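You operate a simulated robot arm through the tools that you are given. There is no shell and no other tool. Be economical: measure what you need, move in short steps, check, and stop when the job is done.

Carry out the task below with a simulated two-armed robot. There is one attempt and no reset: what you move stays moved.

## Task
Open the left white drawer, take the 3 A cream fuse from there and leave it on the pink sample card and shut the drawer again. Switch the power block switch on. Do these in any order.

Only the result counts: the job must be done as asked and must still hold three seconds after the hand-in. Knocking over, shifting, dropping, spilling or breaking anything else fails it.

## Robot
Two 7-joint arms with two-finger parallel grippers on one trunk, on a base that drives. Base frame: it is fixed to the floor where the robot stands at the start and does not move with it; the origin is under the middle of the robot, x ahead of it, y to its left, z up. Units: m, rad, N and s.
The left shoulder is at the start at [0.05, 0.187, 0.985], the right one opposite. With the tool pointing down near the work surface each hand reaches from about 0.1 to 0.66 m from the robot's upright axis, wherever it stands, measured 20 degrees to its own side. Places, roughly: left white drawer [0.6, -0.1, 0.7]; pink sample card [3.75, -1, 0.75]; power block switch [0.1, -3, 0.9]. Payload 3.43 kg a hand.
Tool frame (each hand has its own): the origin (TCP) lies between the finger pads and is the grasp point; the fingertips stand 0.03 m ahead of it; z points along the fingers, y is the line along which they close. The gripper opens to 0.094 m. The fingers are 0.028 m wide and 0.01 m thick; the gripper's body (0.05 by 0.096 m) begins 0.055 m behind the TCP.
Orientation is told as [roll, pitch, yaw] about the base's x, y, z axes, in that order, counted from this pose: with the fingers straight down and closing along the base's y, the tool's x points along the base's -x, its y along +y and its z along -z.

## Interface
- The arms move only by the tool drive_tool. It takes "left_plan", "right_plan" or both (then of equal length, played together; a hand with none holds still); each is a list of rows, each a list of 7 numbers: the shift along the tool's x, y, z in m, then the turn, a rotation vector about the tool's x, y, z in rad, then the opening, from 0 (shut) to 1 (fully open). In form: [[tx, ty, tz, ax, ay, az, jaw], ...]. A call has 1 to 20 rows; each row is the pose to reach, as a shift and turn from the pose commanded when the call began, along the tool's axes at that moment. Rows are played at 5 a second. More than 0.05 m and 0.15 rad between two rows, or a gripper value outside its range, and nothing of the call is played. Where a pose cannot be reached the arm comes as near as it can. A force on the tool above 40 N (or 10 N above the force at the start of the call, whichever is more), or a blocked arm, ends the call early, and 0.2 s more pass. The fingers move at their own pace (about 0.153 m/s each) and stop on an object; they squeeze with about 38 N. The grip force told is the motor's: it shows also when the fingers shut on nothing. Time passes only in rows, and 0.2 s behind the last, so rows that repeat a pose let the fingers close. It gives the time, the measured TCP pose, the force on the tool (base axes), the opening and the grip force at its end, in the units of the frame above (readings bear some noise), with the torque about the TCP (base axes, N m) and any sound that the robot's microphone picked up.
- Cameras (640 x 400 px; columns grow to the right, rows downward): "scene" is now at [0.1367, 0.0197, 1.1347]; the picture's right is [0.23, -0.97, 0.00], its down [-0.66, -0.16, -0.73] and it looks along [0.71, 0.17, -0.68] (base axes); focal length 214 px, centre (320, 200). "left" rides on the left gripper at [0.076, -0.014, -0.102] in its tool frame; the picture's right is [0.18, 0.98, 0.00], its down [-0.75, 0.14, -0.64] and it looks along [-0.63, 0.12, 0.77] (tool axes); focal length 243 px, centre (320, 200). "right" rides on the right gripper at [0.076, 0.014, -0.102] in its tool frame; the picture's right is [-0.18, 0.98, 0.00], its down [-0.75, -0.14, -0.64] and it looks along [-0.63, -0.12, 0.77] (tool axes); focal length 243 px, centre (320, 200). There is no depth. A picture from a camera that has moved, and an enlarged one, comes with that camera's place and axes in the base frame and with its lens.
- capture(camera): a new picture of that camera. It takes no simulated time.
- lift_body(by): slides the trunk up (or, below 0, down) by that many m; the arms and the scene camera ride with it, the base frame stays. It gives what a move gives, with no picture.
- roll_base(legs): drives the robot by 1 to 6 legs, each [ahead, left, turn to the left] in m, m and rad, along the robot's own axes; the way and the turn of a leg run together, so that a leg with both is an arc; at most 1.5 m and 3.142 rad a leg. The arms and the cameras ride along, it lands a little off, and it stops where it bumps. It gives what a move gives.
- pan_tilt(pan, tilt): turns the head with the scene camera to pan (to the left, within 1.396 rad either way) and tilt (down, from -0.506 to 1.204), counted from straight ahead of the robot. It gives what a move gives.
- close_up(camera, box): a new picture of the part [left, top, right, bottom] of that camera's present view, enlarged. It takes no simulated time.
- job_done(): hands the job in; it is judged then, once.

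Work in short steps. Places have to be worked out from the pictures, the camera data and where the tool is seen: move nearer, look again, correct. Check each grasp and each placing, and mend what went wrong. You have 165 turns and 138 pictures in all, those below and enlarged ones among them. Open the grippers and draw the arms clear of the work before you hand the job in, unless the task says otherwise; then end with one line.

The tools are called by a JSON object that holds its "op" and its "data". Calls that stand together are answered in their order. drive_tool: Moves the arms, as the interface text tells. Its arguments: {"type":"object","properties":{"left_plan":{"type":"array","items":{"type":"array","items":{"type":"number"}}},"right_plan":{"type":"array","items":{"type":"array","items":{"type":"number"}}}},"required":[]} The other tools are called the same way: lift_body (by) slides the trunk up or down; roll_base (legs) drives the base; pan_tilt (pan, tilt) turns the head that bears the scene camera; capture (camera) takes a picture; close_up (camera, box) takes an enlarged picture of a part of a camera's view; job_done () hands the job in.

At the start:

```text
time_s: 0.0
left_tool_pos: [0.3767, 0.274, 0.982]
left_tcp_rot: [0.001, 0.0, 0.0]
left_ft_force: [-0.2, 0.5, -0.5]
left_moment: [-0.03, -0.03, 0.01]
left_finger_gap: 0.094
left_grasp_force: 0.1
right_tool_pos: [0.4594, -0.0777, 0.9487]
right_tcp_rot: [0.001, 0.0, 0.0]
right_ft_force: [-0.4, -0.3, -0.8]
right_moment: [-0.02, -0.01, -0.03]
right_finger_gap: 0.0941
right_grasp_force: 0.1
trunk travel left (down, up): [-0.2, 0.232]
robot x, y, heading: [-0.003, -0.0017, -0.0]
head pan, tilt: [0.234, 0.752]
```

scene: 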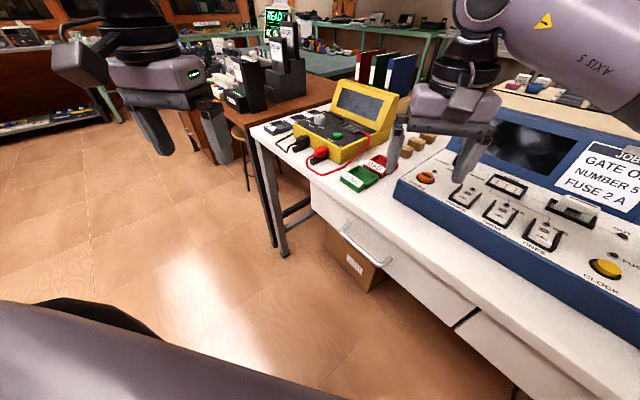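
right: 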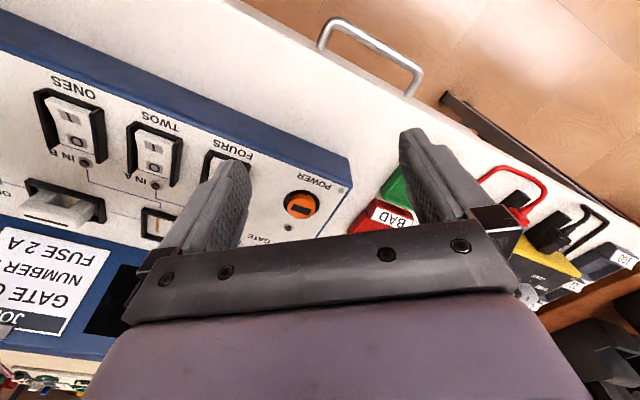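
left: 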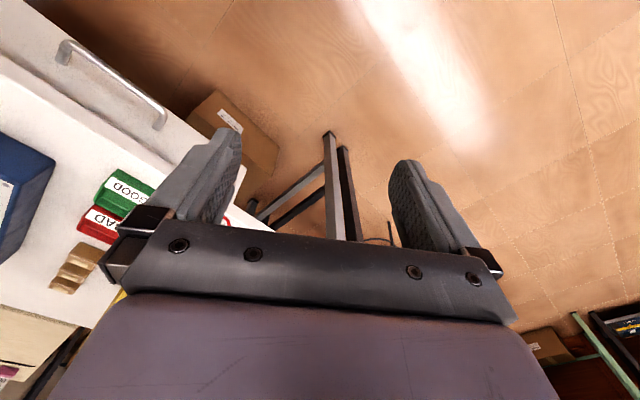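

The table's front edge looks turned relative to the robot. I look around with the head for better geometry before moving.

{"op": "pan_tilt", "data": {"pan": -0.3, "tilt": 0.9}}

{"op": "capture", "data": {"camera": "scene"}}

```text
time_s: 1.0
left_tool_pos: [0.3761, 0.2736, 0.9817]
left_tcp_rot: [-0.001, -0.001, 0.0]
left_ft_force: [0.3, 0.1, 0.9]
left_moment: [-0.03, 0.03, 0.02]
left_finger_gap: 0.0939
left_grasp_force: 0.1
right_tool_pos: [0.4593, -0.0779, 0.9476]
right_tcp_rot: [0.0, 0.0, 0.0]
right_ft_force: [-0.2, 0.5, 0.2]
right_moment: [0.02, 0.0, 0.01]
right_finger_gap: 0.0941
right_grasp_force: 0.0
trunk travel left (down, up): [-0.2, 0.232]
robot x, y, heading: [0.0009, -0.001, 0.004]
head pan, tilt: [-0.3, 0.901]
```

```text
134 pictures are left
camera scene: at [0.1283, -0.0218, 1.123], right [-0.29, -0.96, 0.0], down [-0.75, 0.23, -0.62], along [0.59, -0.18, -0.78], focal length 214 px, centre (320, 200)
```

scene: 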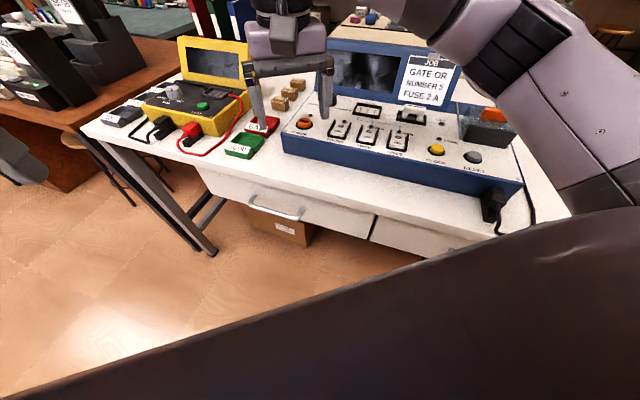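

Triangulating the two views, the handle is near (0.46, 0.0, 0.67) and the table's front is turned about -0.55 rad. I back off a little along the drawer's normal and turn to face it.

{"op": "roll_base", "data": {"legs": [[-0.127, 0.08, 0], [0, 0, -0.56]]}}

{"op": "pan_tilt", "data": {"pan": 0.2, "tilt": 0.8}}

{"op": "capture", "data": {"camera": "scene"}}

{"op": "capture", "data": {"camera": "left"}}

```text
time_s: 3.9
left_tool_pos: [0.3367, 0.1119, 0.9815]
left_tcp_rot: [-0.001, -0.001, -0.557]
left_ft_force: [0.1, 0.9, -0.4]
left_moment: [-0.02, -0.03, 0.0]
left_finger_gap: 0.0939
left_grasp_force: 0.1
right_tool_pos: [0.2191, -0.23, 0.9468]
right_tcp_rot: [0.0, 0.0, -0.558]
right_ft_force: [0.3, 0.1, 0.7]
right_moment: [-0.02, -0.01, 0.03]
right_finger_gap: 0.0942
right_grasp_force: 0.1
trunk travel left (down, up): [-0.2, 0.232]
robot x, y, heading: [-0.1299, 0.0803, -0.553]
head pan, tilt: [-0.3, 0.901]
```

```text
time_s: 4.8
left_tool_pos: [0.3359, 0.1125, 0.9834]
left_tcp_rot: [0.0, -0.001, -0.557]
left_ft_force: [0.1, -0.5, 0.1]
left_moment: [0.01, -0.03, -0.02]
left_finger_gap: 0.0938
left_grasp_force: 0.0
right_tool_pos: [0.2201, -0.2294, 0.9472]
right_tcp_rot: [0.0, 0.001, -0.557]
right_ft_force: [-0.1, 0.1, -0.7]
right_moment: [-0.02, 0.03, 0.0]
right_finger_gap: 0.0941
right_grasp_force: 0.0
trunk travel left (down, up): [-0.2, 0.232]
robot x, y, heading: [-0.1272, 0.0782, -0.555]
head pan, tilt: [0.201, 0.799]
```

```text
133 pictures are left
camera scene: at [-0.0055, 0.0204, 1.1309], right [-0.35, -0.94, 0.0], down [-0.67, 0.25, -0.7], along [0.65, -0.24, -0.72], focal length 214 px, centre (320, 200)
```

scene: 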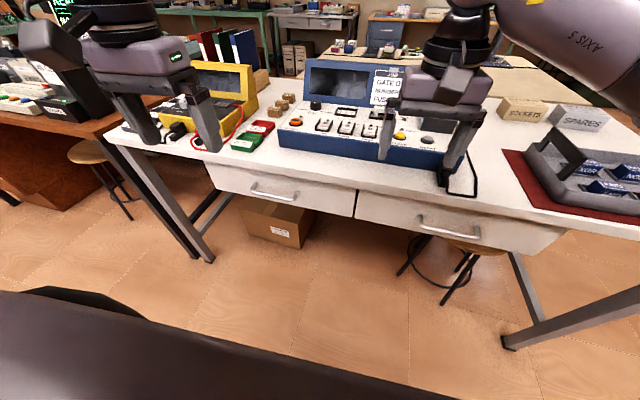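

```text
132 pictures are left
camera left: at [0.2643, 0.1393, 1.0854], right [0.36, 0.93, 0.0], down [0.71, -0.28, 0.64], along [0.6, -0.23, -0.77], focal length 243 px, centre (320, 200)
```

left: 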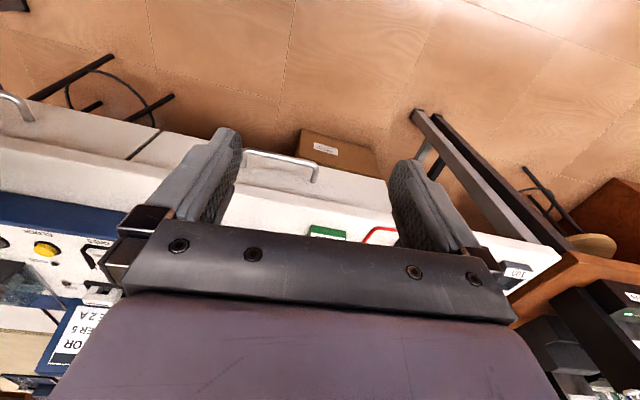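

Handle centre triangulates to about (0.450, -0.004, 0.704), and the table yaw is about -0.63. I align the base a bit more, then yaw the left tool by 90° so that it closes across the bar.

{"op": "roll_base", "data": {"legs": [[0, 0, -0.075]]}}

{"op": "drive_tool", "data": {"left_plan": [[0, 0, 0, 0, 0, 0.14, 1], [0, 0, 0, 0, 0, 0.28, 1], [0, 0, 0, 0, 0, 0.42, 1], [0, 0, 0, 0, 0, 0.56, 1], [0, 0, 0, 0, 0, 0.7, 1], [0, 0, 0, 0, 0, 0.84, 1], [0, 0, 0, 0, 0, 0.98, 1], [0, 0, 0, 0, 0, 1.12, 1], [0, 0, 0, 0, 0, 1.26, 1], [0, 0, 0, 0, 0, 1.4, 1], [0, 0, 0, 0, 0, 1.5708, 1], [0, 0, 0, 0, 0, 1.5708, 1]]}}

```text
time_s: 5.7
left_tool_pos: [0.3371, 0.0774, 0.9819]
left_tcp_rot: [0.002, -0.001, -0.632]
left_ft_force: [-0.3, 0.1, 0.5]
left_moment: [0.0, 0.01, 0.0]
left_finger_gap: 0.0938
left_grasp_force: 0.0
right_tool_pos: [0.1946, -0.2544, 0.9478]
right_tcp_rot: [-0.001, -0.001, -0.631]
right_ft_force: [0.0, 0.1, 0.6]
right_moment: [0.0, 0.0, -0.02]
right_finger_gap: 0.0939
right_grasp_force: 0.0
trunk travel left (down, up): [-0.2, 0.232]
robot x, y, heading: [-0.1295, 0.0811, -0.633]
head pan, tilt: [0.201, 0.799]
```

```text
refused: row 11 steps farther than a row can; nothing moved
```

Row 11 was too large a step; I split it.

{"op": "drive_tool", "data": {"left_plan": [[0, 0, 0, 0, 0, 0.14, 1], [0, 0, 0, 0, 0, 0.28, 1], [0, 0, 0, 0, 0, 0.42, 1], [0, 0, 0, 0, 0, 0.56, 1], [0, 0, 0, 0, 0, 0.7, 1], [0, 0, 0, 0, 0, 0.84, 1], [0, 0, 0, 0, 0, 0.98, 1], [0, 0, 0, 0, 0, 1.12, 1], [0, 0, 0, 0, 0, 1.26, 1], [0, 0, 0, 0, 0, 1.4, 1], [0, 0, 0, 0, 0, 1.5, 1], [0, 0, 0, 0, 0, 1.5708, 1]]}}

```text
time_s: 8.3
left_tool_pos: [0.3378, 0.0779, 0.982]
left_tcp_rot: [0.0, -0.001, -2.204]
left_ft_force: [-0.3, -0.2, -0.1]
left_moment: [0.0, 0.01, 0.01]
left_finger_gap: 0.0939
left_grasp_force: 0.0
right_tool_pos: [0.1955, -0.2546, 0.9469]
right_tcp_rot: [-0.001, 0.0, -0.631]
right_ft_force: [0.0, -0.4, 0.7]
right_moment: [-0.02, 0.04, 0.03]
right_finger_gap: 0.0939
right_grasp_force: 0.1
trunk travel left (down, up): [-0.2, 0.232]
robot x, y, heading: [-0.1292, 0.0788, -0.629]
head pan, tilt: [0.201, 0.799]
```

The yaw works. Now I tilt the tool forward (1.2 rad) and lower it to a standoff about 0.1 m short of the handle.

{"op": "drive_tool", "data": {"left_plan": [[0, 0.0, 0.03, -0.15, 0, 0, 0.6], [0, 0.0, 0.06, -0.3, 0, 0, 0.6], [0, 0.0, 0.09, -0.45, 0, 0, 0.6], [0, 0.0, 0.12, -0.6, 0, 0, 0.6], [0, 0.01, 0.15, -0.75, 0, 0, 0.6], [0, 0.02, 0.18, -0.9, 0, 0, 0.6], [0, 0.03, 0.21, -1.05, 0, 0, 0.6], [0, 0.037, 0.239, -1.2, 0, 0, 0.6], [0, 0.037, 0.239, -1.2, 0, 0, 0.6]]}}

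{"op": "capture", "data": {"camera": "left"}}

{"op": "capture", "data": {"camera": "scene"}}

```text
time_s: 10.3
left_tool_pos: [0.3697, 0.058, 0.748]
left_tcp_rot: [1.2, 0.001, -2.203]
left_ft_force: [-0.2, -0.1, -0.4]
left_moment: [-0.02, -0.01, 0.01]
left_finger_gap: 0.0562
left_grasp_force: 0.0
left hand out of reach, approached as far as the arm can: row 5, 6, 8, 9
right_tool_pos: [0.1967, -0.254, 0.9464]
right_tcp_rot: [0.0, 0.002, -0.633]
right_ft_force: [0.0, -0.2, 0.0]
right_moment: [-0.01, 0.02, 0.01]
right_finger_gap: 0.0941
right_grasp_force: 0.0
trunk travel left (down, up): [-0.2, 0.232]
robot x, y, heading: [-0.1247, 0.077, -0.629]
head pan, tilt: [0.201, 0.799]
```

```text
131 pictures are left
camera left: at [0.3337, 0.178, 0.7721], right [0.4, -0.06, 0.92], down [-0.89, -0.28, 0.36], along [0.24, -0.96, -0.17], focal length 243 px, centre (320, 200)
```

left: 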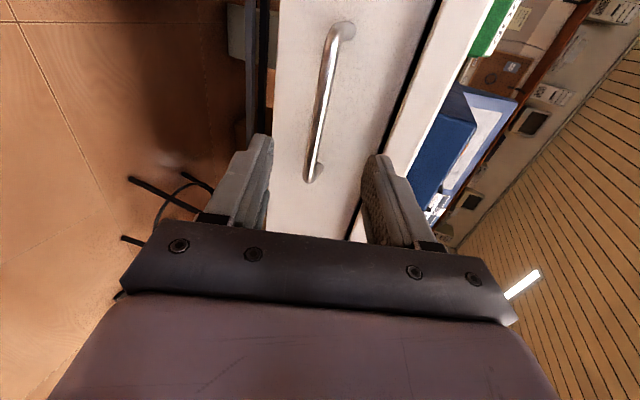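

```text
130 pictures are left
camera scene: at [-0.01, 0.0116, 1.1309], right [-0.42, -0.91, 0.0], down [-0.65, 0.3, -0.7], along [0.63, -0.29, -0.72], focal length 214 px, centre (320, 200)
```

scene: 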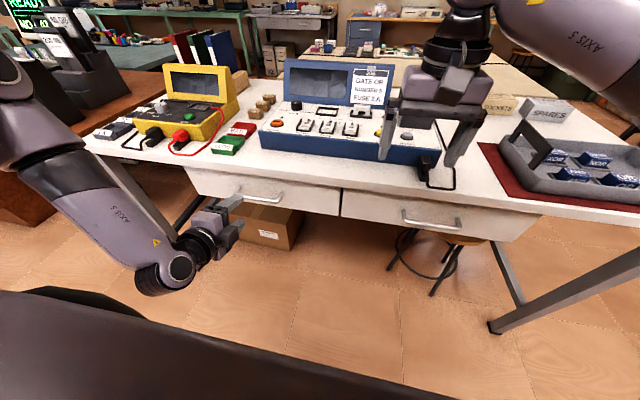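

The gripper straddles the handle's line well. I advance along the fingers in part and look again.

{"op": "drive_tool", "data": {"left_plan": [[0, -0.002, 0.03, 0, 0, 0, 0.6], [0, -0.005, 0.06, 0, 0, 0, 0.6], [0, -0.005, 0.075, 0, 0, 0, 0.6]]}}

{"op": "capture", "data": {"camera": "left"}}

{"op": "close_up", "data": {"camera": "scene", "box": [160, 140, 320, 240]}}

```text
time_s: 11.1
left_tool_pos: [0.4301, 0.027, 0.7373]
left_tcp_rot: [1.196, 0.0, -2.201]
left_ft_force: [-0.2, 0.4, 0.6]
left_moment: [-0.02, -0.01, 0.02]
left_finger_gap: 0.0564
left_grasp_force: 0.0
left hand out of reach, approached as far as the arm can: row 1, 2, 3
right_tool_pos: [0.1964, -0.2551, 0.9482]
right_tcp_rot: [-0.001, -0.001, -0.631]
right_ft_force: [-0.4, 0.4, 0.4]
right_moment: [0.01, -0.02, 0.05]
right_finger_gap: 0.094
right_grasp_force: 0.1
trunk travel left (down, up): [-0.2, 0.232]
robot x, y, heading: [-0.129, 0.0805, -0.628]
head pan, tilt: [0.201, 0.799]
```

```text
129 pictures are left
camera left: at [0.3944, 0.146, 0.7627], right [0.4, -0.06, 0.92], down [-0.89, -0.28, 0.37], along [0.24, -0.96, -0.17], focal length 243 px, centre (320, 200)
```

left: 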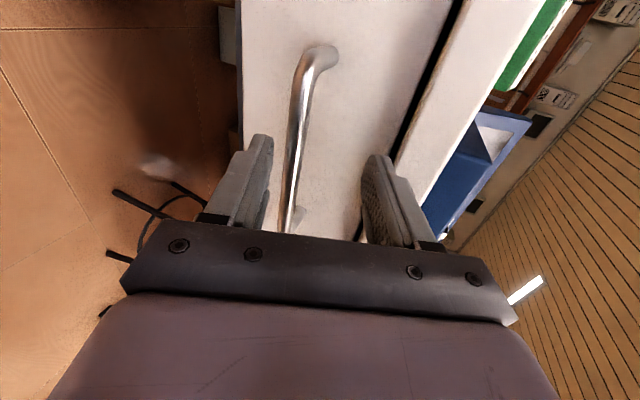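

```text
4.00 times, centred on (240, 190) of scene
camera zoom: at [-0.0102, 0.0114, 1.1309], right [-0.42, -0.91, 0.0], down [-0.65, 0.3, -0.7], along [0.63, -0.29, -0.72], focal length 858 px, centre (640, 240)
```

zoom: 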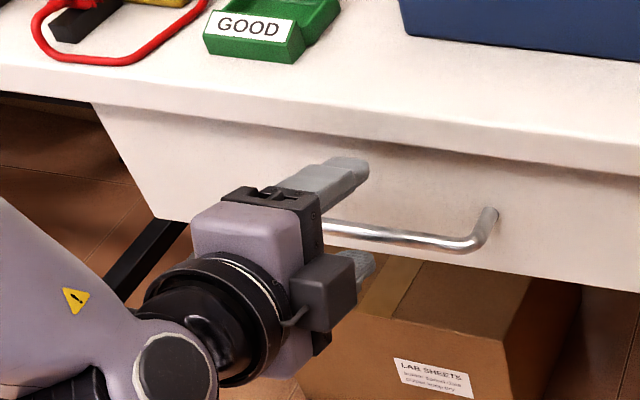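

The arm lags downward (z 0.737 vs 0.704 needed), so I lower the trunk by 3 cm.

{"op": "lift_body", "data": {"by": -0.03}}

{"op": "capture", "data": {"camera": "left"}}

```text
time_s: 11.8
left_tool_pos: [0.4297, 0.0259, 0.7077]
left_tcp_rot: [1.199, 0.0, -2.203]
left_ft_force: [-0.7, 0.2, -0.5]
left_moment: [0.02, -0.02, 0.01]
left_finger_gap: 0.0566
left_grasp_force: 0.1
right_tool_pos: [0.1964, -0.2539, 0.9181]
right_tcp_rot: [-0.001, 0.0, -0.632]
right_ft_force: [0.3, 0.5, -0.5]
right_moment: [0.02, -0.02, 0.0]
right_finger_gap: 0.0939
right_grasp_force: 0.0
trunk travel left (down, up): [-0.17, 0.262]
robot x, y, heading: [-0.1305, 0.0761, -0.63]
head pan, tilt: [0.201, 0.799]
```

```text
127 pictures are left
camera left: at [0.3941, 0.1462, 0.7329], right [0.4, -0.06, 0.92], down [-0.89, -0.28, 0.37], along [0.24, -0.96, -0.17], focal length 243 px, centre (320, 200)
```

left: 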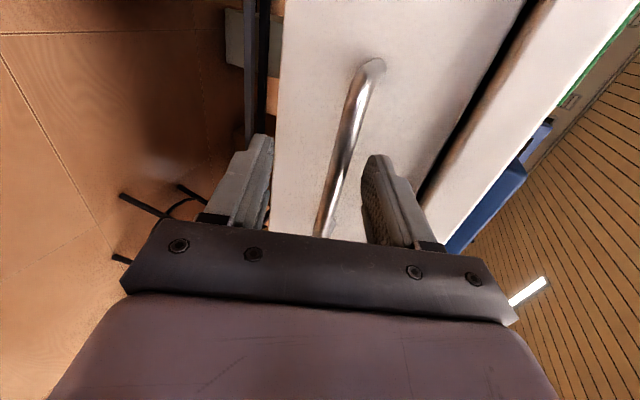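

The bar is now centred between the fingers. I advance 2 cm and shift 1.2 cm to the right.

{"op": "drive_tool", "data": {"left_plan": [[-0.012, 0.003, 0.01, 0, 0, 0, 0.6], [-0.012, 0.007, 0.022, 0, 0, 0, 0.6], [-0.012, 0.007, 0.022, 0, 0, 0, 0.6]]}}

{"op": "capture", "data": {"camera": "left"}}

{"op": "close_up", "data": {"camera": "scene", "box": [180, 130, 340, 230]}}

```text
time_s: 12.6
left_tool_pos: [0.4419, 0.0069, 0.7146]
left_tcp_rot: [1.195, 0.001, -2.206]
left_ft_force: [-14.5, 10.8, 5.6]
left_moment: [-0.36, -0.51, 0.06]
left_finger_gap: 0.0553
left_grasp_force: 0.2
left hand out of reach, approached as far as the arm can: row 1, 2, 3
right_tool_pos: [0.1953, -0.2545, 0.9191]
right_tcp_rot: [0.001, -0.001, -0.631]
right_ft_force: [-0.2, -0.5, 0.3]
right_moment: [0.02, -0.02, 0.01]
right_finger_gap: 0.0941
right_grasp_force: 0.1
trunk travel left (down, up): [-0.17, 0.262]
robot x, y, heading: [-0.1274, 0.0783, -0.628]
head pan, tilt: [0.201, 0.799]
```

```text
126 pictures are left
camera left: at [0.4054, 0.1276, 0.7396], right [0.4, -0.06, 0.91], down [-0.89, -0.28, 0.37], along [0.24, -0.96, -0.17], focal length 243 px, centre (320, 200)
```

left: 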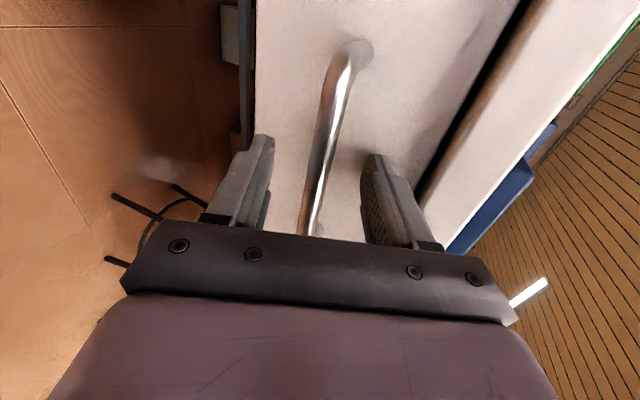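

```text
4.00 times, centred on (260, 180) of scene
camera zoom: at [-0.0116, 0.0123, 1.1012], right [-0.42, -0.91, 0.0], down [-0.65, 0.3, -0.7], along [0.63, -0.29, -0.72], focal length 858 px, centre (560, 280)
```

zoom: 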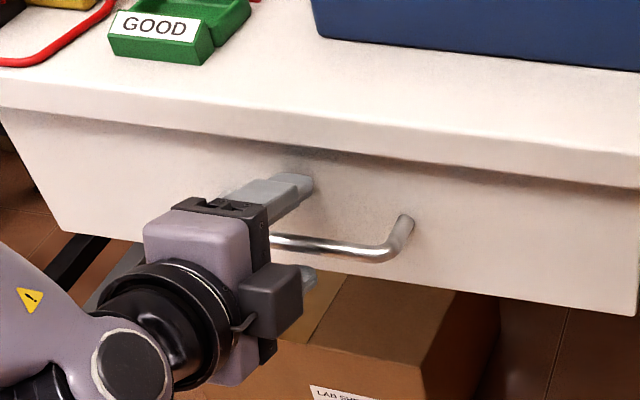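

The upper fingertip touches the drawer front and the bar is between the fingers. I back off a few mm and close.

{"op": "drive_tool", "data": {"left_plan": [[0, 0, -0.005, 0, 0, 0, 0.3], [0, 0, -0.005, 0, 0, 0, 0], [0, 0, -0.005, 0, 0, 0, 0], [0, 0, -0.005, 0, 0, 0, 0]]}}

{"op": "capture", "data": {"camera": "left"}}

```text
time_s: 13.6
left_tool_pos: [0.4379, 0.0098, 0.7127]
left_tcp_rot: [1.19, -0.003, -2.203]
left_ft_force: [-1.0, -1.3, -18.4]
left_moment: [0.03, 0.18, 0.56]
left_finger_gap: 0.0117
left_grasp_force: 45.3
right_tool_pos: [0.1968, -0.2557, 0.9171]
right_tcp_rot: [0.0, 0.002, -0.632]
right_ft_force: [-0.6, -1.0, -0.6]
right_moment: [0.02, -0.01, 0.0]
right_finger_gap: 0.094
right_grasp_force: 0.1
trunk travel left (down, up): [-0.17, 0.262]
robot x, y, heading: [-0.1298, 0.0762, -0.63]
head pan, tilt: [0.201, 0.799]
```

```text
124 pictures are left
camera left: at [0.4037, 0.1298, 0.7391], right [0.4, -0.07, 0.91], down [-0.88, -0.29, 0.37], along [0.24, -0.96, -0.17], focal length 243 px, centre (320, 200)
```

left: 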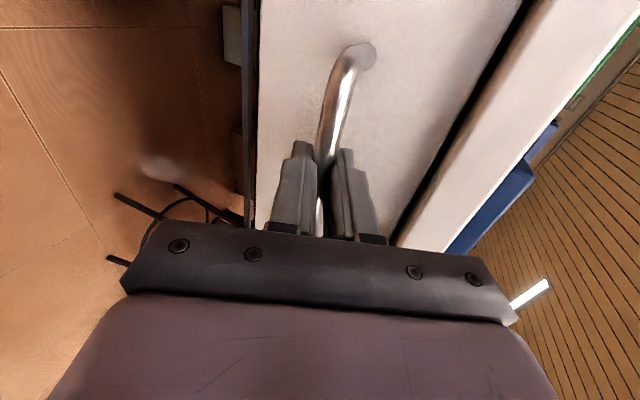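

Gripped (gap 11.7 mm). I pull by backing the base, in a first step.

{"op": "roll_base", "data": {"legs": [[-0.1, 0, 0]]}}

{"op": "capture", "data": {"camera": "scene"}}

```text
time_s: 14.8
left_tool_pos: [0.358, 0.0686, 0.7131]
left_tcp_rot: [1.193, -0.001, -2.201]
left_ft_force: [1.0, 2.4, -21.6]
left_moment: [-0.05, 0.26, 0.32]
left_finger_gap: 0.0117
left_grasp_force: 44.9
right_tool_pos: [0.1153, -0.1959, 0.9166]
right_tcp_rot: [-0.001, 0.002, -0.631]
right_ft_force: [-0.4, 0.1, 0.4]
right_moment: [0.01, 0.02, -0.03]
right_finger_gap: 0.094
right_grasp_force: 0.0
trunk travel left (down, up): [-0.17, 0.262]
robot x, y, heading: [-0.2025, 0.1412, -0.632]
head pan, tilt: [0.201, 0.799]
```

```text
123 pictures are left
camera scene: at [-0.0896, 0.0706, 1.1005], right [-0.42, -0.91, 0.0], down [-0.65, 0.3, -0.7], along [0.63, -0.29, -0.72], focal length 214 px, centre (320, 200)
```

scene: 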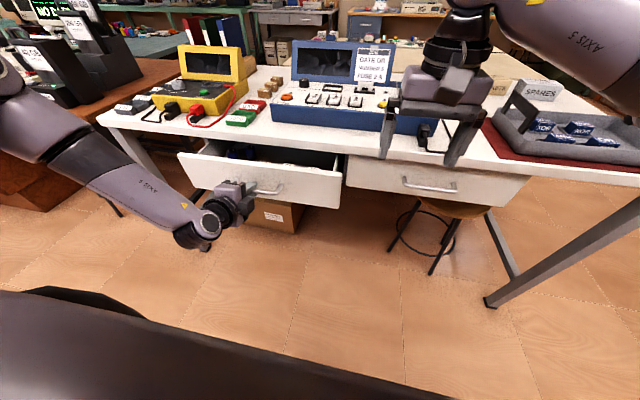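

The drawer slides open cleanly. I pull it further.

{"op": "roll_base", "data": {"legs": [[-0.1, 0, 0]]}}

{"op": "close_up", "data": {"camera": "scene", "box": [160, 110, 368, 240]}}

```text
time_s: 15.9
left_tool_pos: [0.2776, 0.1279, 0.7131]
left_tcp_rot: [1.191, 0.0, -2.202]
left_ft_force: [2.6, 4.5, -9.7]
left_moment: [-0.14, 0.19, 0.37]
left_finger_gap: 0.0118
left_grasp_force: 45.4
right_tool_pos: [0.0331, -0.1374, 0.9166]
right_tcp_rot: [0.0, 0.002, -0.633]
right_ft_force: [0.4, 0.2, -0.3]
right_moment: [-0.01, 0.01, 0.0]
right_finger_gap: 0.0938
right_grasp_force: 0.0
trunk travel left (down, up): [-0.17, 0.262]
robot x, y, heading: [-0.2874, 0.1997, -0.63]
head pan, tilt: [0.201, 0.799]
```

```text
3.08 times, centred on (264, 175) of scene
camera zoom: at [-0.1717, 0.1302, 1.1007], right [-0.42, -0.91, 0.0], down [-0.65, 0.3, -0.7], along [0.63, -0.29, -0.72], focal length 660 px, centre (492, 277)
```

zoom: 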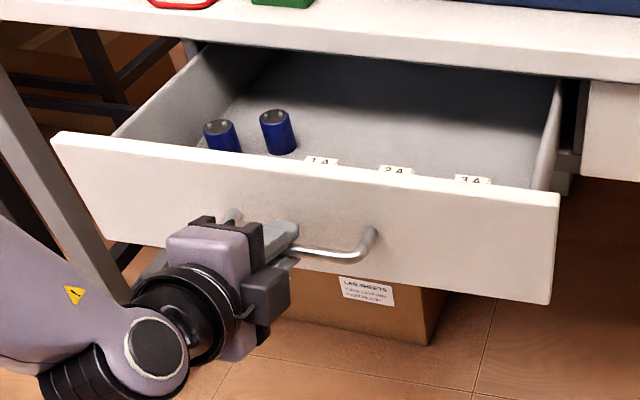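

Drawer is open 0.2 m; the fuses "1 A, 2 A, 3 A" sit just behind the front. I release and retreat along the fingers, then raise the hand and return it tool-down.

{"op": "drive_tool", "data": {"left_plan": [[0, 0, 0, 0, 0, 0, 0.6], [0, 0, 0, 0, 0, 0, 0.6], [0, 0, -0.03, 0, 0, 0, 0.6], [0, 0, -0.06, 0, 0, 0, 0.6], [0, 0, -0.1, 0, 0, 0, 0.6]]}}

{"op": "capture", "data": {"camera": "left"}}

```text
time_s: 17.1
left_tool_pos: [0.2013, 0.181, 0.7528]
left_tcp_rot: [1.192, 0.002, -2.203]
left_ft_force: [0.2, 0.8, -0.6]
left_moment: [-0.02, -0.02, 0.01]
left_finger_gap: 0.0563
left_grasp_force: 0.1
right_tool_pos: [0.0325, -0.1369, 0.9177]
right_tcp_rot: [0.0, 0.0, -0.634]
right_ft_force: [-0.9, -0.4, -0.4]
right_moment: [0.01, 0.04, 0.0]
right_finger_gap: 0.094
right_grasp_force: 0.0
trunk travel left (down, up): [-0.17, 0.262]
robot x, y, heading: [-0.2892, 0.2033, -0.635]
head pan, tilt: [0.201, 0.799]
```

```text
121 pictures are left
camera left: at [0.1649, 0.301, 0.7782], right [0.4, -0.07, 0.91], down [-0.88, -0.29, 0.37], along [0.24, -0.96, -0.17], focal length 243 px, centre (320, 200)
```

left: 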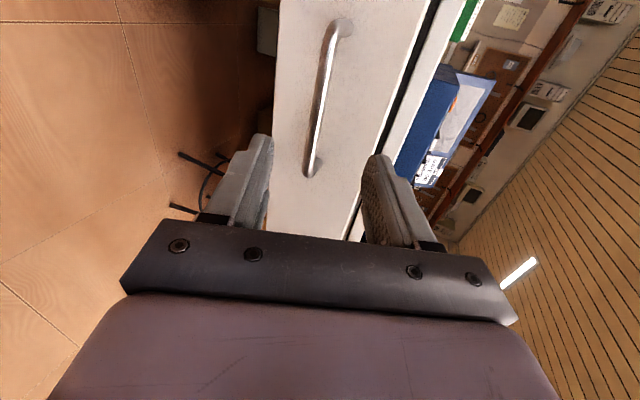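

Clear of the handle. Now I raise and un-tilt the left hand.

{"op": "drive_tool", "data": {"left_plan": [[0, 0.03, -0.012, 0.15, 0, 0, 1], [0, 0.06, -0.024, 0.3, 0, 0, 1], [0, 0.09, -0.036, 0.45, 0, 0, 1], [0, 0.12, -0.048, 0.6, 0, 0, 1], [0, 0.15, -0.06, 0.75, 0, 0, 1], [0, 0.18, -0.072, 0.9, 0, 0, 1], [0, 0.205, -0.08, 1.05, 0, 0, 1], [0, 0.23, -0.09, 1.2, 0, 0, 1], [0, 0.23, -0.09, 1.2, 0, 0, 1]]}}

{"op": "lift_body", "data": {"by": 0.1}}

{"op": "pan_tilt", "data": {"pan": 0.2, "tilt": 0.9}}

{"op": "capture", "data": {"camera": "scene"}}

```text
time_s: 19.1
left_tool_pos: [0.2028, 0.1828, 0.9984]
left_tcp_rot: [-0.01, 0.0, -2.203]
left_ft_force: [0.3, 0.1, -0.2]
left_moment: [-0.02, 0.0, 0.01]
left_finger_gap: 0.0939
left_grasp_force: 0.1
left hand out of reach, approached as far as the arm can: row 1, 2
right_tool_pos: [0.0324, -0.1357, 0.9183]
right_tcp_rot: [0.001, 0.0, -0.632]
right_ft_force: [0.4, -0.3, -0.2]
right_moment: [0.0, -0.01, 0.0]
right_finger_gap: 0.0938
right_grasp_force: 0.3
trunk travel left (down, up): [-0.17, 0.262]
robot x, y, heading: [-0.2915, 0.197, -0.633]
head pan, tilt: [0.201, 0.799]
```

```text
time_s: 20.5
left_tool_pos: [0.2033, 0.1835, 1.0965]
left_tcp_rot: [-0.011, 0.0, -2.201]
left_ft_force: [-0.3, 0.4, -0.3]
left_moment: [-0.03, 0.01, -0.02]
left_finger_gap: 0.094
left_grasp_force: 0.1
right_tool_pos: [0.0315, -0.1365, 1.0172]
right_tcp_rot: [0.0, 0.0, -0.633]
right_ft_force: [0.4, -0.5, -0.2]
right_moment: [0.02, -0.03, -0.03]
right_finger_gap: 0.0938
right_grasp_force: 0.1
trunk travel left (down, up): [-0.27, 0.162]
robot x, y, heading: [-0.2917, 0.1969, -0.633]
head pan, tilt: [0.201, 0.799]
```

```text
time_s: 21.1
left_tool_pos: [0.2024, 0.1829, 1.0972]
left_tcp_rot: [-0.009, 0.0, -2.203]
left_ft_force: [-0.3, 0.4, -0.3]
left_moment: [0.0, -0.01, -0.03]
left_finger_gap: 0.094
left_grasp_force: 0.1
right_tool_pos: [0.0326, -0.1357, 1.0173]
right_tcp_rot: [0.0, 0.0, -0.634]
right_ft_force: [-0.3, 1.2, 0.4]
right_moment: [0.0, 0.01, -0.01]
right_finger_gap: 0.0941
right_grasp_force: 0.1
trunk travel left (down, up): [-0.27, 0.162]
robot x, y, heading: [-0.2927, 0.1972, -0.637]
head pan, tilt: [0.201, 0.901]
```

```text
120 pictures are left
camera scene: at [-0.1773, 0.1322, 1.193], right [-0.42, -0.91, 0.0], down [-0.71, 0.33, -0.62], along [0.56, -0.26, -0.78], focal length 214 px, centre (320, 200)
```

scene: 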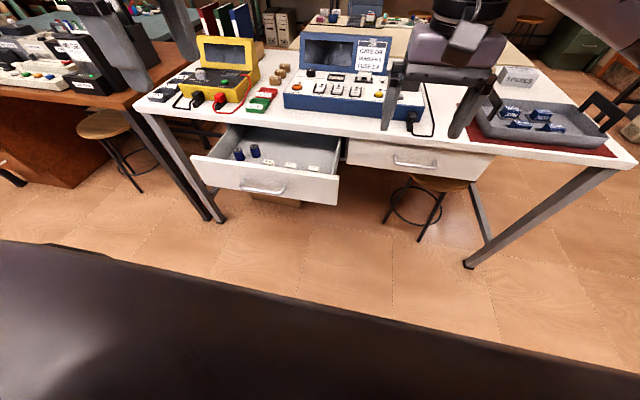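

I drive forward 0.2 m so the drawer interior comes into the left hand's reach, and look.

{"op": "roll_base", "data": {"legs": [[0.2, 0, 0]]}}

{"op": "pan_tilt", "data": {"pan": 0.25, "tilt": 1.1}}

{"op": "capture", "data": {"camera": "scene"}}

{"op": "capture", "data": {"camera": "left"}}

```text
time_s: 22.7
left_tool_pos: [0.363, 0.0668, 1.0979]
left_tcp_rot: [-0.008, 0.0, -2.201]
left_ft_force: [-0.3, -0.6, 0.4]
left_moment: [0.02, 0.0, 0.01]
left_finger_gap: 0.094
left_grasp_force: 0.0
right_tool_pos: [0.1936, -0.2531, 1.0176]
right_tcp_rot: [0.0, 0.0, -0.631]
right_ft_force: [0.8, -0.1, -1.0]
right_moment: [-0.01, -0.02, 0.01]
right_finger_gap: 0.0938
right_grasp_force: 0.1
trunk travel left (down, up): [-0.27, 0.162]
robot x, y, heading: [-0.1281, 0.078, -0.633]
head pan, tilt: [0.201, 0.901]
```

```text
time_s: 23.5
left_tool_pos: [0.3628, 0.0666, 1.0978]
left_tcp_rot: [-0.01, 0.002, -2.202]
left_ft_force: [-0.4, 0.0, 0.2]
left_moment: [-0.02, 0.02, -0.03]
left_finger_gap: 0.0938
left_grasp_force: 0.0
right_tool_pos: [0.1923, -0.2532, 1.0186]
right_tcp_rot: [0.0, -0.001, -0.633]
right_ft_force: [0.7, -0.4, -0.4]
right_moment: [0.0, 0.02, -0.04]
right_finger_gap: 0.094
right_grasp_force: 0.0
trunk travel left (down, up): [-0.27, 0.162]
robot x, y, heading: [-0.1312, 0.0807, -0.63]
head pan, tilt: [0.25, 1.1]
```

```text
119 pictures are left
camera scene: at [-0.0273, 0.0231, 1.1792], right [-0.37, -0.93, 0.0], down [-0.83, 0.33, -0.45], along [0.42, -0.17, -0.89], focal length 214 px, centre (320, 200)
```

scene: 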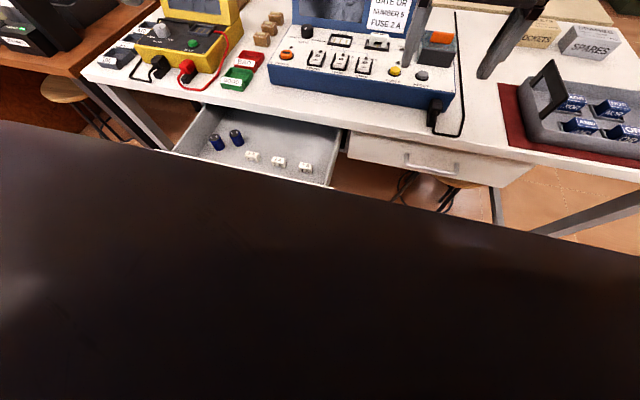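

```text
118 pictures are left
camera left: at [0.3978, 0.1351, 1.2015], right [0.9, -0.43, -0.01], down [-0.33, -0.7, 0.64], along [-0.28, -0.58, -0.77], focal length 243 px, centre (320, 200)
```

left: 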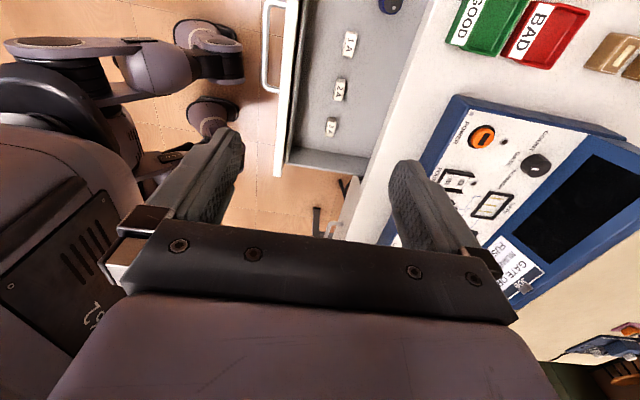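

I zoom in on the fuses in the left camera to read the labels and orientation.

{"op": "close_up", "data": {"camera": "left", "box": [270, 20, 430, 180]}}

{"op": "close_up", "data": {"camera": "scene", "box": [180, 90, 340, 190]}}

```text
2.50 times, centred on (350, 100) of left
camera zoom: at [0.3978, 0.1351, 1.2015], right [0.9, -0.43, -0.01], down [-0.33, -0.7, 0.64], along [-0.28, -0.58, -0.77], focal length 606 px, centre (245, 450)
```

zoom: 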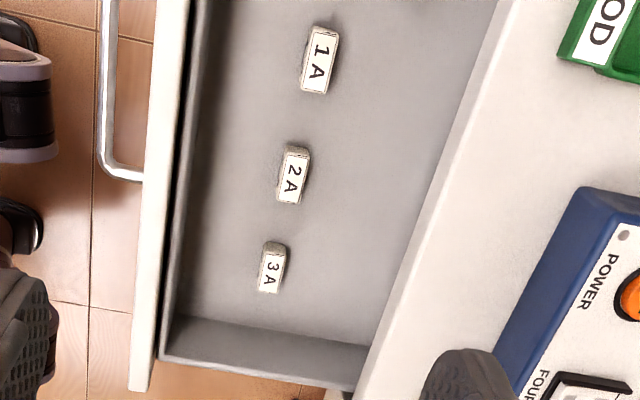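

```text
4.00 times, centred on (260, 140) of scene
camera zoom: at [-0.0273, 0.0231, 1.1792], right [-0.37, -0.93, 0.0], down [-0.83, 0.33, -0.45], along [0.42, -0.17, -0.89], focal length 858 px, centre (560, 440)
```

zoom: 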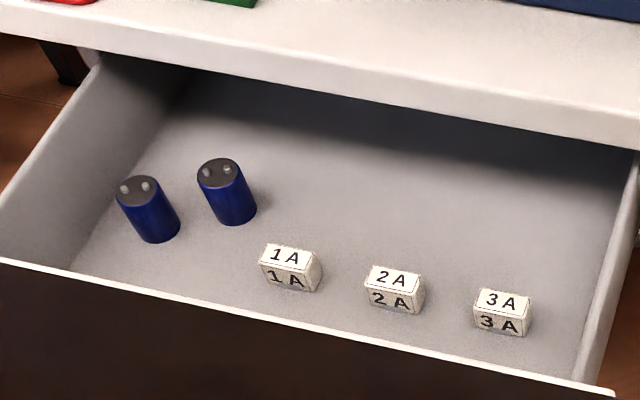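

3 A is the right-most fuse, long side along the drawer's width, top at about (0.322, -0.074, 0.688). I move above it, stopping at about 0.82 height to check.

{"op": "drive_tool", "data": {"left_plan": [[-0.04, 0.015, 0, 0, 0, 0, 0.55], [-0.08, 0.03, 0.02, 0, 0, 0, 0.55], [-0.12, 0.045, 0.05, 0, 0, 0, 0.55], [-0.138, 0.05, 0.09, 0, 0, 0, 0.55], [-0.138, 0.05, 0.135, 0, 0, 0, 0.55], [-0.138, 0.05, 0.18, 0, 0, 0, 0.55], [-0.138, 0.05, 0.225, 0, 0, 0, 0.55], [-0.138, 0.05, 0.27, 0, 0, 0, 0.55], [-0.138, 0.05, 0.27, 0, 0, 0, 0.55]]}}

{"op": "capture", "data": {"camera": "left"}}

{"op": "capture", "data": {"camera": "scene"}}

```text
refused: row 3 steps farther than a row can; nothing moved
```

```text
115 pictures are left
camera left: at [0.3978, 0.1351, 1.2015], right [0.9, -0.43, -0.01], down [-0.33, -0.7, 0.64], along [-0.28, -0.58, -0.77], focal length 243 px, centre (320, 200)
```

left: 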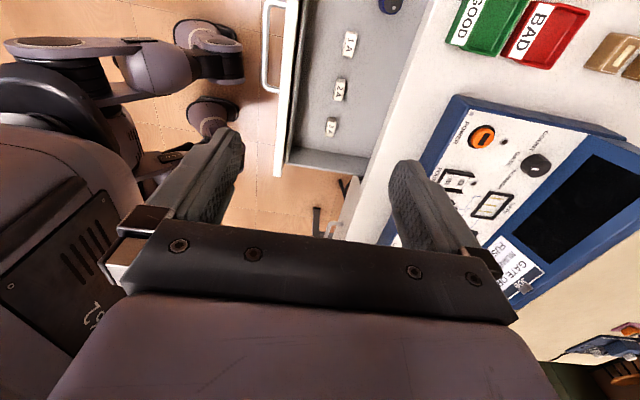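

```text
114 pictures are left
camera scene: at [-0.0273, 0.0231, 1.1792], right [-0.37, -0.93, 0.0], down [-0.83, 0.33, -0.45], along [0.42, -0.17, -0.89], focal length 214 px, centre (320, 200)
```

scene: 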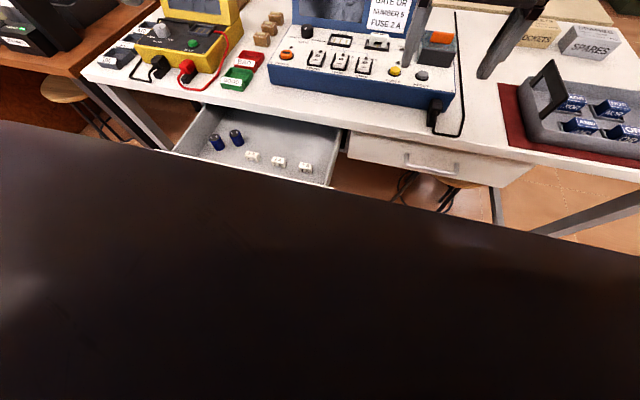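

The third row's step was slightly too long; I send smaller steps.

{"op": "drive_tool", "data": {"left_plan": [[-0.035, 0.013, 0, 0, 0, 0, 0.55], [-0.07, 0.026, 0.015, 0, 0, 0, 0.55], [-0.105, 0.039, 0.035, 0, 0, 0, 0.55], [-0.128, 0.047, 0.07, 0, 0, 0, 0.55], [-0.138, 0.05, 0.11, 0, 0, 0, 0.55], [-0.138, 0.05, 0.15, 0, 0, 0, 0.55], [-0.138, 0.05, 0.19, 0, 0, 0, 0.55], [-0.138, 0.05, 0.23, 0, 0, 0, 0.55], [-0.138, 0.05, 0.27, 0, 0, 0, 0.55], [-0.138, 0.05, 0.27, 0, 0, 0, 0.55]]}}

{"op": "capture", "data": {"camera": "left"}}

{"op": "close_up", "data": {"camera": "scene", "box": [180, 90, 340, 190]}}

```text
time_s: 25.7
left_tool_pos: [0.3225, -0.0331, 0.8447]
left_tcp_rot: [-0.009, -0.002, -2.201]
left_ft_force: [0.2, 0.4, -0.5]
left_moment: [-0.01, -0.01, 0.03]
left_finger_gap: 0.0521
left_grasp_force: 0.0
left hand out of reach, approached as far as the arm can: row 4, 5, 6, 7, 8, 9, 10
right_tool_pos: [0.1919, -0.2536, 1.0175]
right_tcp_rot: [-0.003, -0.001, -0.631]
right_ft_force: [-0.4, -0.5, 0.4]
right_moment: [0.04, -0.03, 0.02]
right_finger_gap: 0.0938
right_grasp_force: 0.0
trunk travel left (down, up): [-0.27, 0.162]
robot x, y, heading: [-0.1294, 0.0777, -0.636]
head pan, tilt: [0.25, 1.1]
```

```text
113 pictures are left
camera left: at [0.3574, 0.0364, 0.9482], right [0.9, -0.43, -0.01], down [-0.33, -0.69, 0.64], along [-0.28, -0.58, -0.77], focal length 243 px, centre (320, 200)
```

left: 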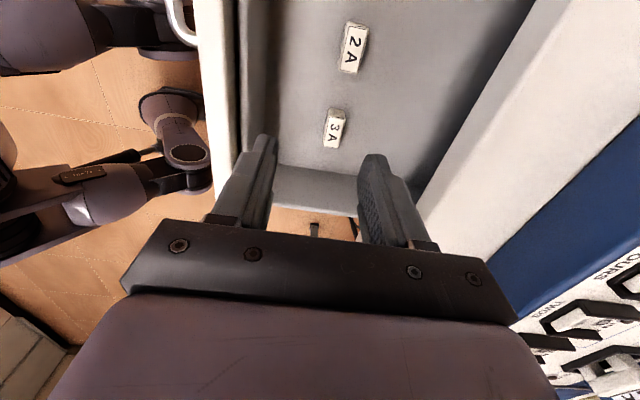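

```text
4.00 times, centred on (260, 140) of scene
camera zoom: at [-0.0274, 0.0231, 1.1791], right [-0.37, -0.93, 0.0], down [-0.83, 0.33, -0.45], along [0.42, -0.17, -0.89], focal length 858 px, centre (560, 440)
```

zoom: 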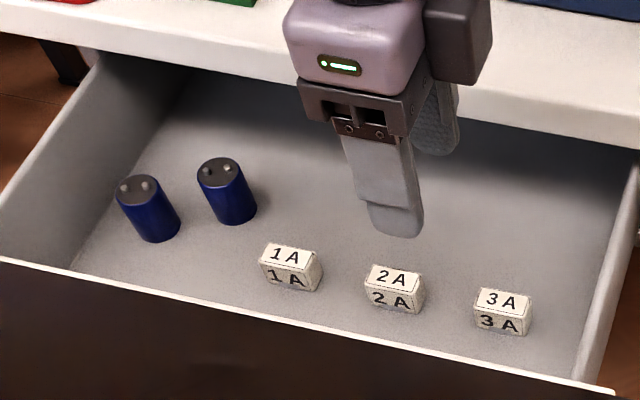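

The arm hits its limit to the right about 3 cm short. I shift the base 7 cm right, so the fuse lies more on the left hand's side.

{"op": "roll_base", "data": {"legs": [[0, -0.07, 0]]}}

{"op": "close_up", "data": {"camera": "left", "box": [200, 0, 440, 240]}}

```text
time_s: 26.9
left_tool_pos: [0.2824, -0.0877, 0.8465]
left_tcp_rot: [-0.007, -0.001, -2.201]
left_ft_force: [-0.4, -0.3, 0.3]
left_moment: [0.0, 0.0, -0.02]
left_finger_gap: 0.0519
left_grasp_force: 0.0
right_tool_pos: [0.1522, -0.3099, 1.0176]
right_tcp_rot: [0.0, 0.001, -0.632]
right_ft_force: [-0.2, -0.1, 0.7]
right_moment: [0.01, 0.03, 0.0]
right_finger_gap: 0.0939
right_grasp_force: 0.1
trunk travel left (down, up): [-0.27, 0.162]
robot x, y, heading: [-0.1755, 0.0297, -0.626]
head pan, tilt: [0.25, 1.1]
```

```text
1.67 times, centred on (320, 120) of left
camera zoom: at [0.3167, -0.0194, 0.9487], right [0.9, -0.43, -0.01], down [-0.33, -0.69, 0.64], along [-0.28, -0.58, -0.77], focal length 404 px, centre (320, 333)
```

zoom: 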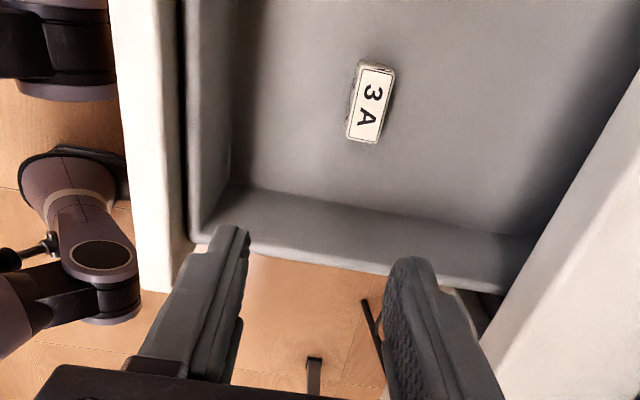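

Fuse re-measured at (0.322, -0.075): consistent. I move 3.4 cm left, 2.4 cm forward and down to 0.73.

{"op": "drive_tool", "data": {"left_plan": [[0.017, 0.012, 0, 0, 0, 0, 0.55], [0.0344, 0.0239, 0, 0, 0, 0, 0.55], [0.0344, 0.0239, 0.04, 0, 0, 0, 0.55], [0.0344, 0.0239, 0.08, 0, 0, 0, 0.55], [0.0344, 0.0239, 0.116, 0, 0, 0, 0.55], [0.0344, 0.0239, 0.116, 0, 0, 0, 0.55]]}}

{"op": "capture", "data": {"camera": "left"}}

{"op": "close_up", "data": {"camera": "scene", "box": [150, 80, 310, 180]}}

```text
time_s: 28.3
left_tool_pos: [0.3187, -0.0388, 0.7641]
left_tcp_rot: [-0.007, -0.002, -2.201]
left_ft_force: [0.1, -0.1, -0.3]
left_moment: [0.01, 0.01, 0.02]
left_finger_gap: 0.0518
left_grasp_force: 0.1
left hand out of reach, approached as far as the arm can: row 3, 4, 5, 6
right_tool_pos: [0.1528, -0.3095, 1.0179]
right_tcp_rot: [0.0, 0.001, -0.631]
right_ft_force: [1.2, 0.6, -0.4]
right_moment: [0.02, -0.02, 0.01]
right_finger_gap: 0.0938
right_grasp_force: 0.0
trunk travel left (down, up): [-0.27, 0.162]
robot x, y, heading: [-0.171, 0.0245, -0.631]
head pan, tilt: [0.25, 1.1]
```

```text
110 pictures are left
camera left: at [0.3539, 0.0305, 0.8683], right [0.9, -0.43, -0.01], down [-0.33, -0.69, 0.64], along [-0.28, -0.58, -0.77], focal length 243 px, centre (320, 200)
```

left: 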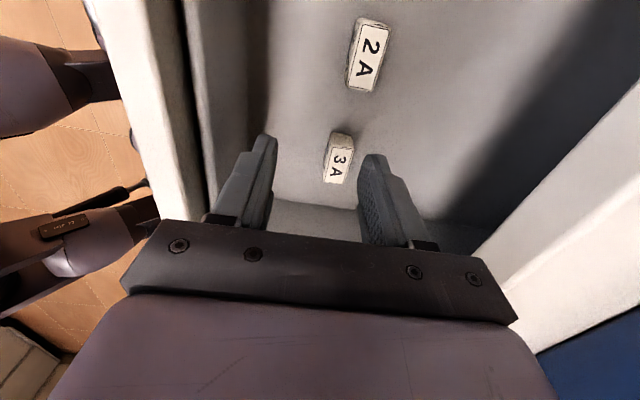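

```text
4.00 times, centred on (230, 130) of scene
camera zoom: at [-0.0681, -0.0325, 1.1791], right [-0.37, -0.93, 0.0], down [-0.83, 0.33, -0.45], along [0.42, -0.17, -0.89], focal length 858 px, centre (680, 480)
```

zoom: 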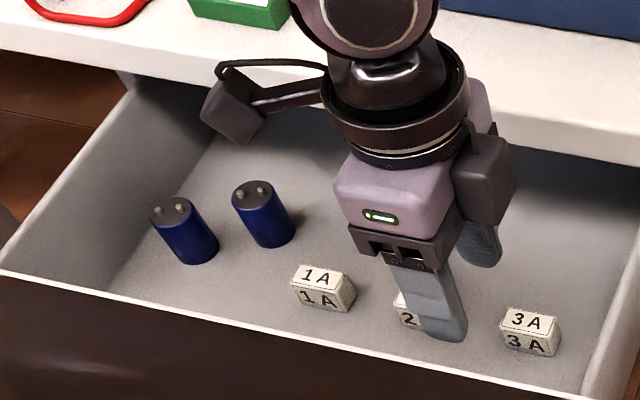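

The arm is limited downward at this trunk height. I raise the hand, shift it right, and lower the trunk instead.

{"op": "drive_tool", "data": {"left_plan": [[0, 0, -0.04, 0, 0, 0, 0.55], [-0.01, 0, -0.08, 0, 0, 0, 0.55], [-0.02, 0, -0.12, 0, 0, 0, 0.55], [-0.02, 0, -0.15, 0, 0, 0, 0.55], [-0.02, 0, -0.15, 0, 0, 0, 0.55]]}}

{"op": "lift_body", "data": {"by": -0.15}}

{"op": "capture", "data": {"camera": "left"}}

```text
time_s: 29.5
left_tool_pos: [0.3052, -0.0565, 0.9147]
left_tcp_rot: [-0.009, 0.0, -2.199]
left_ft_force: [-0.2, 0.4, 1.0]
left_moment: [-0.03, -0.01, 0.0]
left_finger_gap: 0.0517
left_grasp_force: 0.0
right_tool_pos: [0.1519, -0.3093, 1.0168]
right_tcp_rot: [0.0, -0.001, -0.632]
right_ft_force: [0.3, -1.2, 0.8]
right_moment: [0.02, 0.02, 0.01]
right_finger_gap: 0.0939
right_grasp_force: 0.1
trunk travel left (down, up): [-0.27, 0.162]
robot x, y, heading: [-0.1692, 0.0237, -0.632]
head pan, tilt: [0.25, 1.1]
```

```text
time_s: 31.3
left_tool_pos: [0.306, -0.0569, 0.7656]
left_tcp_rot: [-0.004, 0.001, -2.201]
left_ft_force: [0.0, 0.6, -0.7]
left_moment: [0.02, -0.04, -0.03]
left_finger_gap: 0.0517
left_grasp_force: 0.0
right_tool_pos: [0.1519, -0.3097, 0.8663]
right_tcp_rot: [0.0, 0.0, -0.631]
right_ft_force: [-0.5, 0.4, 0.1]
right_moment: [0.02, -0.01, 0.04]
right_finger_gap: 0.0942
right_grasp_force: 0.0
trunk travel left (down, up): [-0.12, 0.312]
robot x, y, heading: [-0.1715, 0.0227, -0.633]
head pan, tilt: [0.25, 1.1]
```

```text
108 pictures are left
camera left: at [0.3403, 0.013, 0.8689], right [0.9, -0.43, -0.01], down [-0.33, -0.69, 0.64], along [-0.28, -0.58, -0.77], focal length 243 px, centre (320, 200)
```

left: 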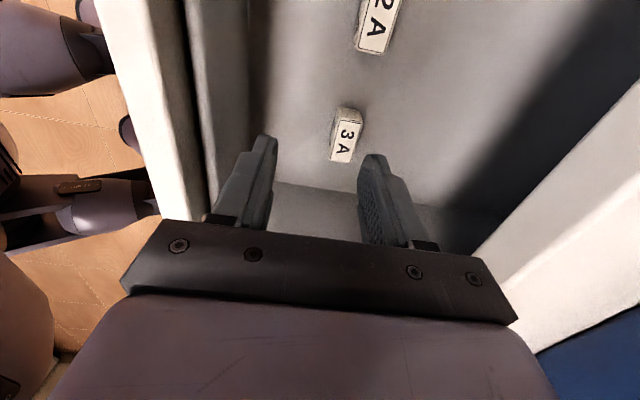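

Now the move to the fuse: about 2.2 cm forward, 5 mm right, then down to TCP 0.715.

{"op": "drive_tool", "data": {"left_plan": [[-0.005, 0.022, 0, 0, 0, 0, 0.55], [-0.005, 0.022, 0.025, 0, 0, 0, 0.55], [-0.005, 0.022, 0.05, 0, 0, 0, 0.55], [-0.005, 0.022, 0.05, 0, 0, 0, 0.55]]}}

{"op": "capture", "data": {"camera": "left"}}

{"op": "capture", "data": {"camera": "scene"}}

```text
time_s: 32.3
left_tool_pos: [0.3216, -0.0747, 0.7137]
left_tcp_rot: [-0.008, -0.001, -2.2]
left_ft_force: [0.1, 1.1, 0.4]
left_moment: [0.0, -0.02, 0.03]
left_finger_gap: 0.0516
left_grasp_force: 0.1
right_tool_pos: [0.1531, -0.3096, 0.8677]
right_tcp_rot: [-0.001, 0.001, -0.631]
right_ft_force: [0.1, 0.7, -0.7]
right_moment: [-0.03, 0.0, 0.02]
right_finger_gap: 0.0939
right_grasp_force: 0.0
trunk travel left (down, up): [-0.12, 0.312]
robot x, y, heading: [-0.1735, 0.024, -0.632]
head pan, tilt: [0.25, 1.1]
```

```text
107 pictures are left
camera left: at [0.3553, -0.0054, 0.817], right [0.9, -0.43, -0.01], down [-0.33, -0.69, 0.64], along [-0.28, -0.58, -0.77], focal length 243 px, centre (320, 200)
```

left: 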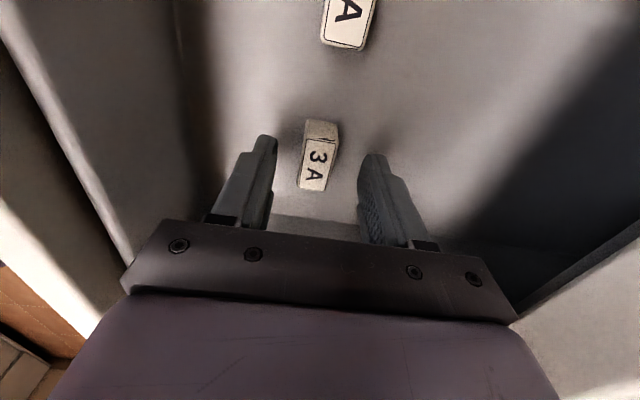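

```text
106 pictures are left
camera scene: at [-0.0681, -0.0325, 1.0291], right [-0.37, -0.93, 0.0], down [-0.83, 0.33, -0.45], along [0.42, -0.17, -0.89], focal length 214 px, centre (320, 200)
```

scene: 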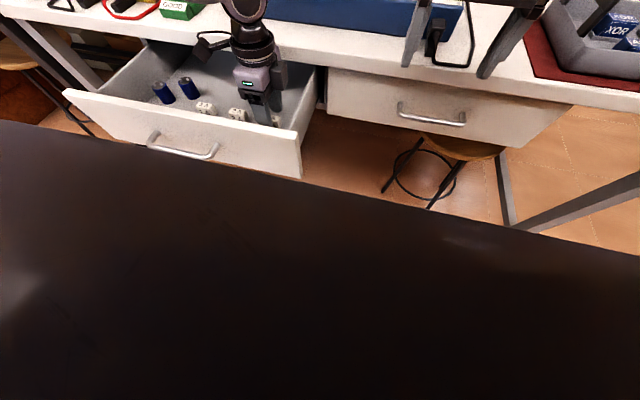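

Fuse is centred between the fingers. I lower 1 cm and close.

{"op": "drive_tool", "data": {"left_plan": [[0, -0.001, 0.01, 0, 0, 0, 0.55], [0, -0.001, 0.01, 0, 0, 0, 0.3], [0, -0.001, 0.01, 0, 0, 0, 0.1], [0, -0.001, 0.01, 0, 0, 0, 0], [0, -0.001, 0.01, 0, 0, 0, 0]]}}

{"op": "capture", "data": {"camera": "left"}}

```text
time_s: 33.5
left_tool_pos: [0.3204, -0.073, 0.704]
left_tcp_rot: [-0.007, 0.001, -2.201]
left_ft_force: [0.5, -0.8, 0.0]
left_moment: [-0.01, -0.01, -0.02]
left_finger_gap: 0.0185
left_grasp_force: 37.8
right_tool_pos: [0.1521, -0.3082, 0.8673]
right_tcp_rot: [0.0, 0.0, -0.631]
right_ft_force: [0.8, 0.7, 0.6]
right_moment: [0.02, 0.04, 0.02]
right_finger_gap: 0.0944
right_grasp_force: 0.0
trunk travel left (down, up): [-0.12, 0.312]
robot x, y, heading: [-0.1697, 0.0251, -0.636]
head pan, tilt: [0.25, 1.1]
```

```text
105 pictures are left
camera left: at [0.3544, -0.0042, 0.8081], right [0.9, -0.43, -0.01], down [-0.33, -0.69, 0.64], along [-0.28, -0.58, -0.77], focal length 243 px, centre (320, 200)
```

left: 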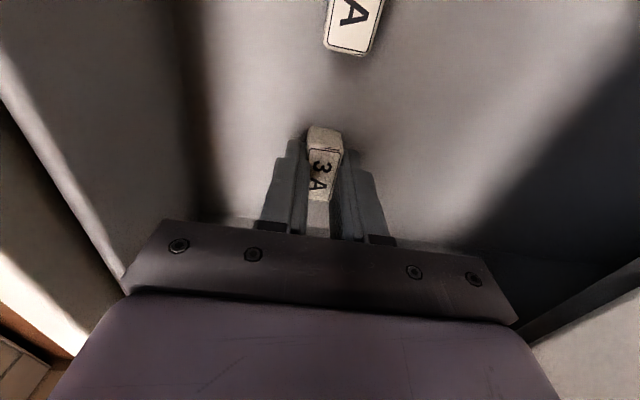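

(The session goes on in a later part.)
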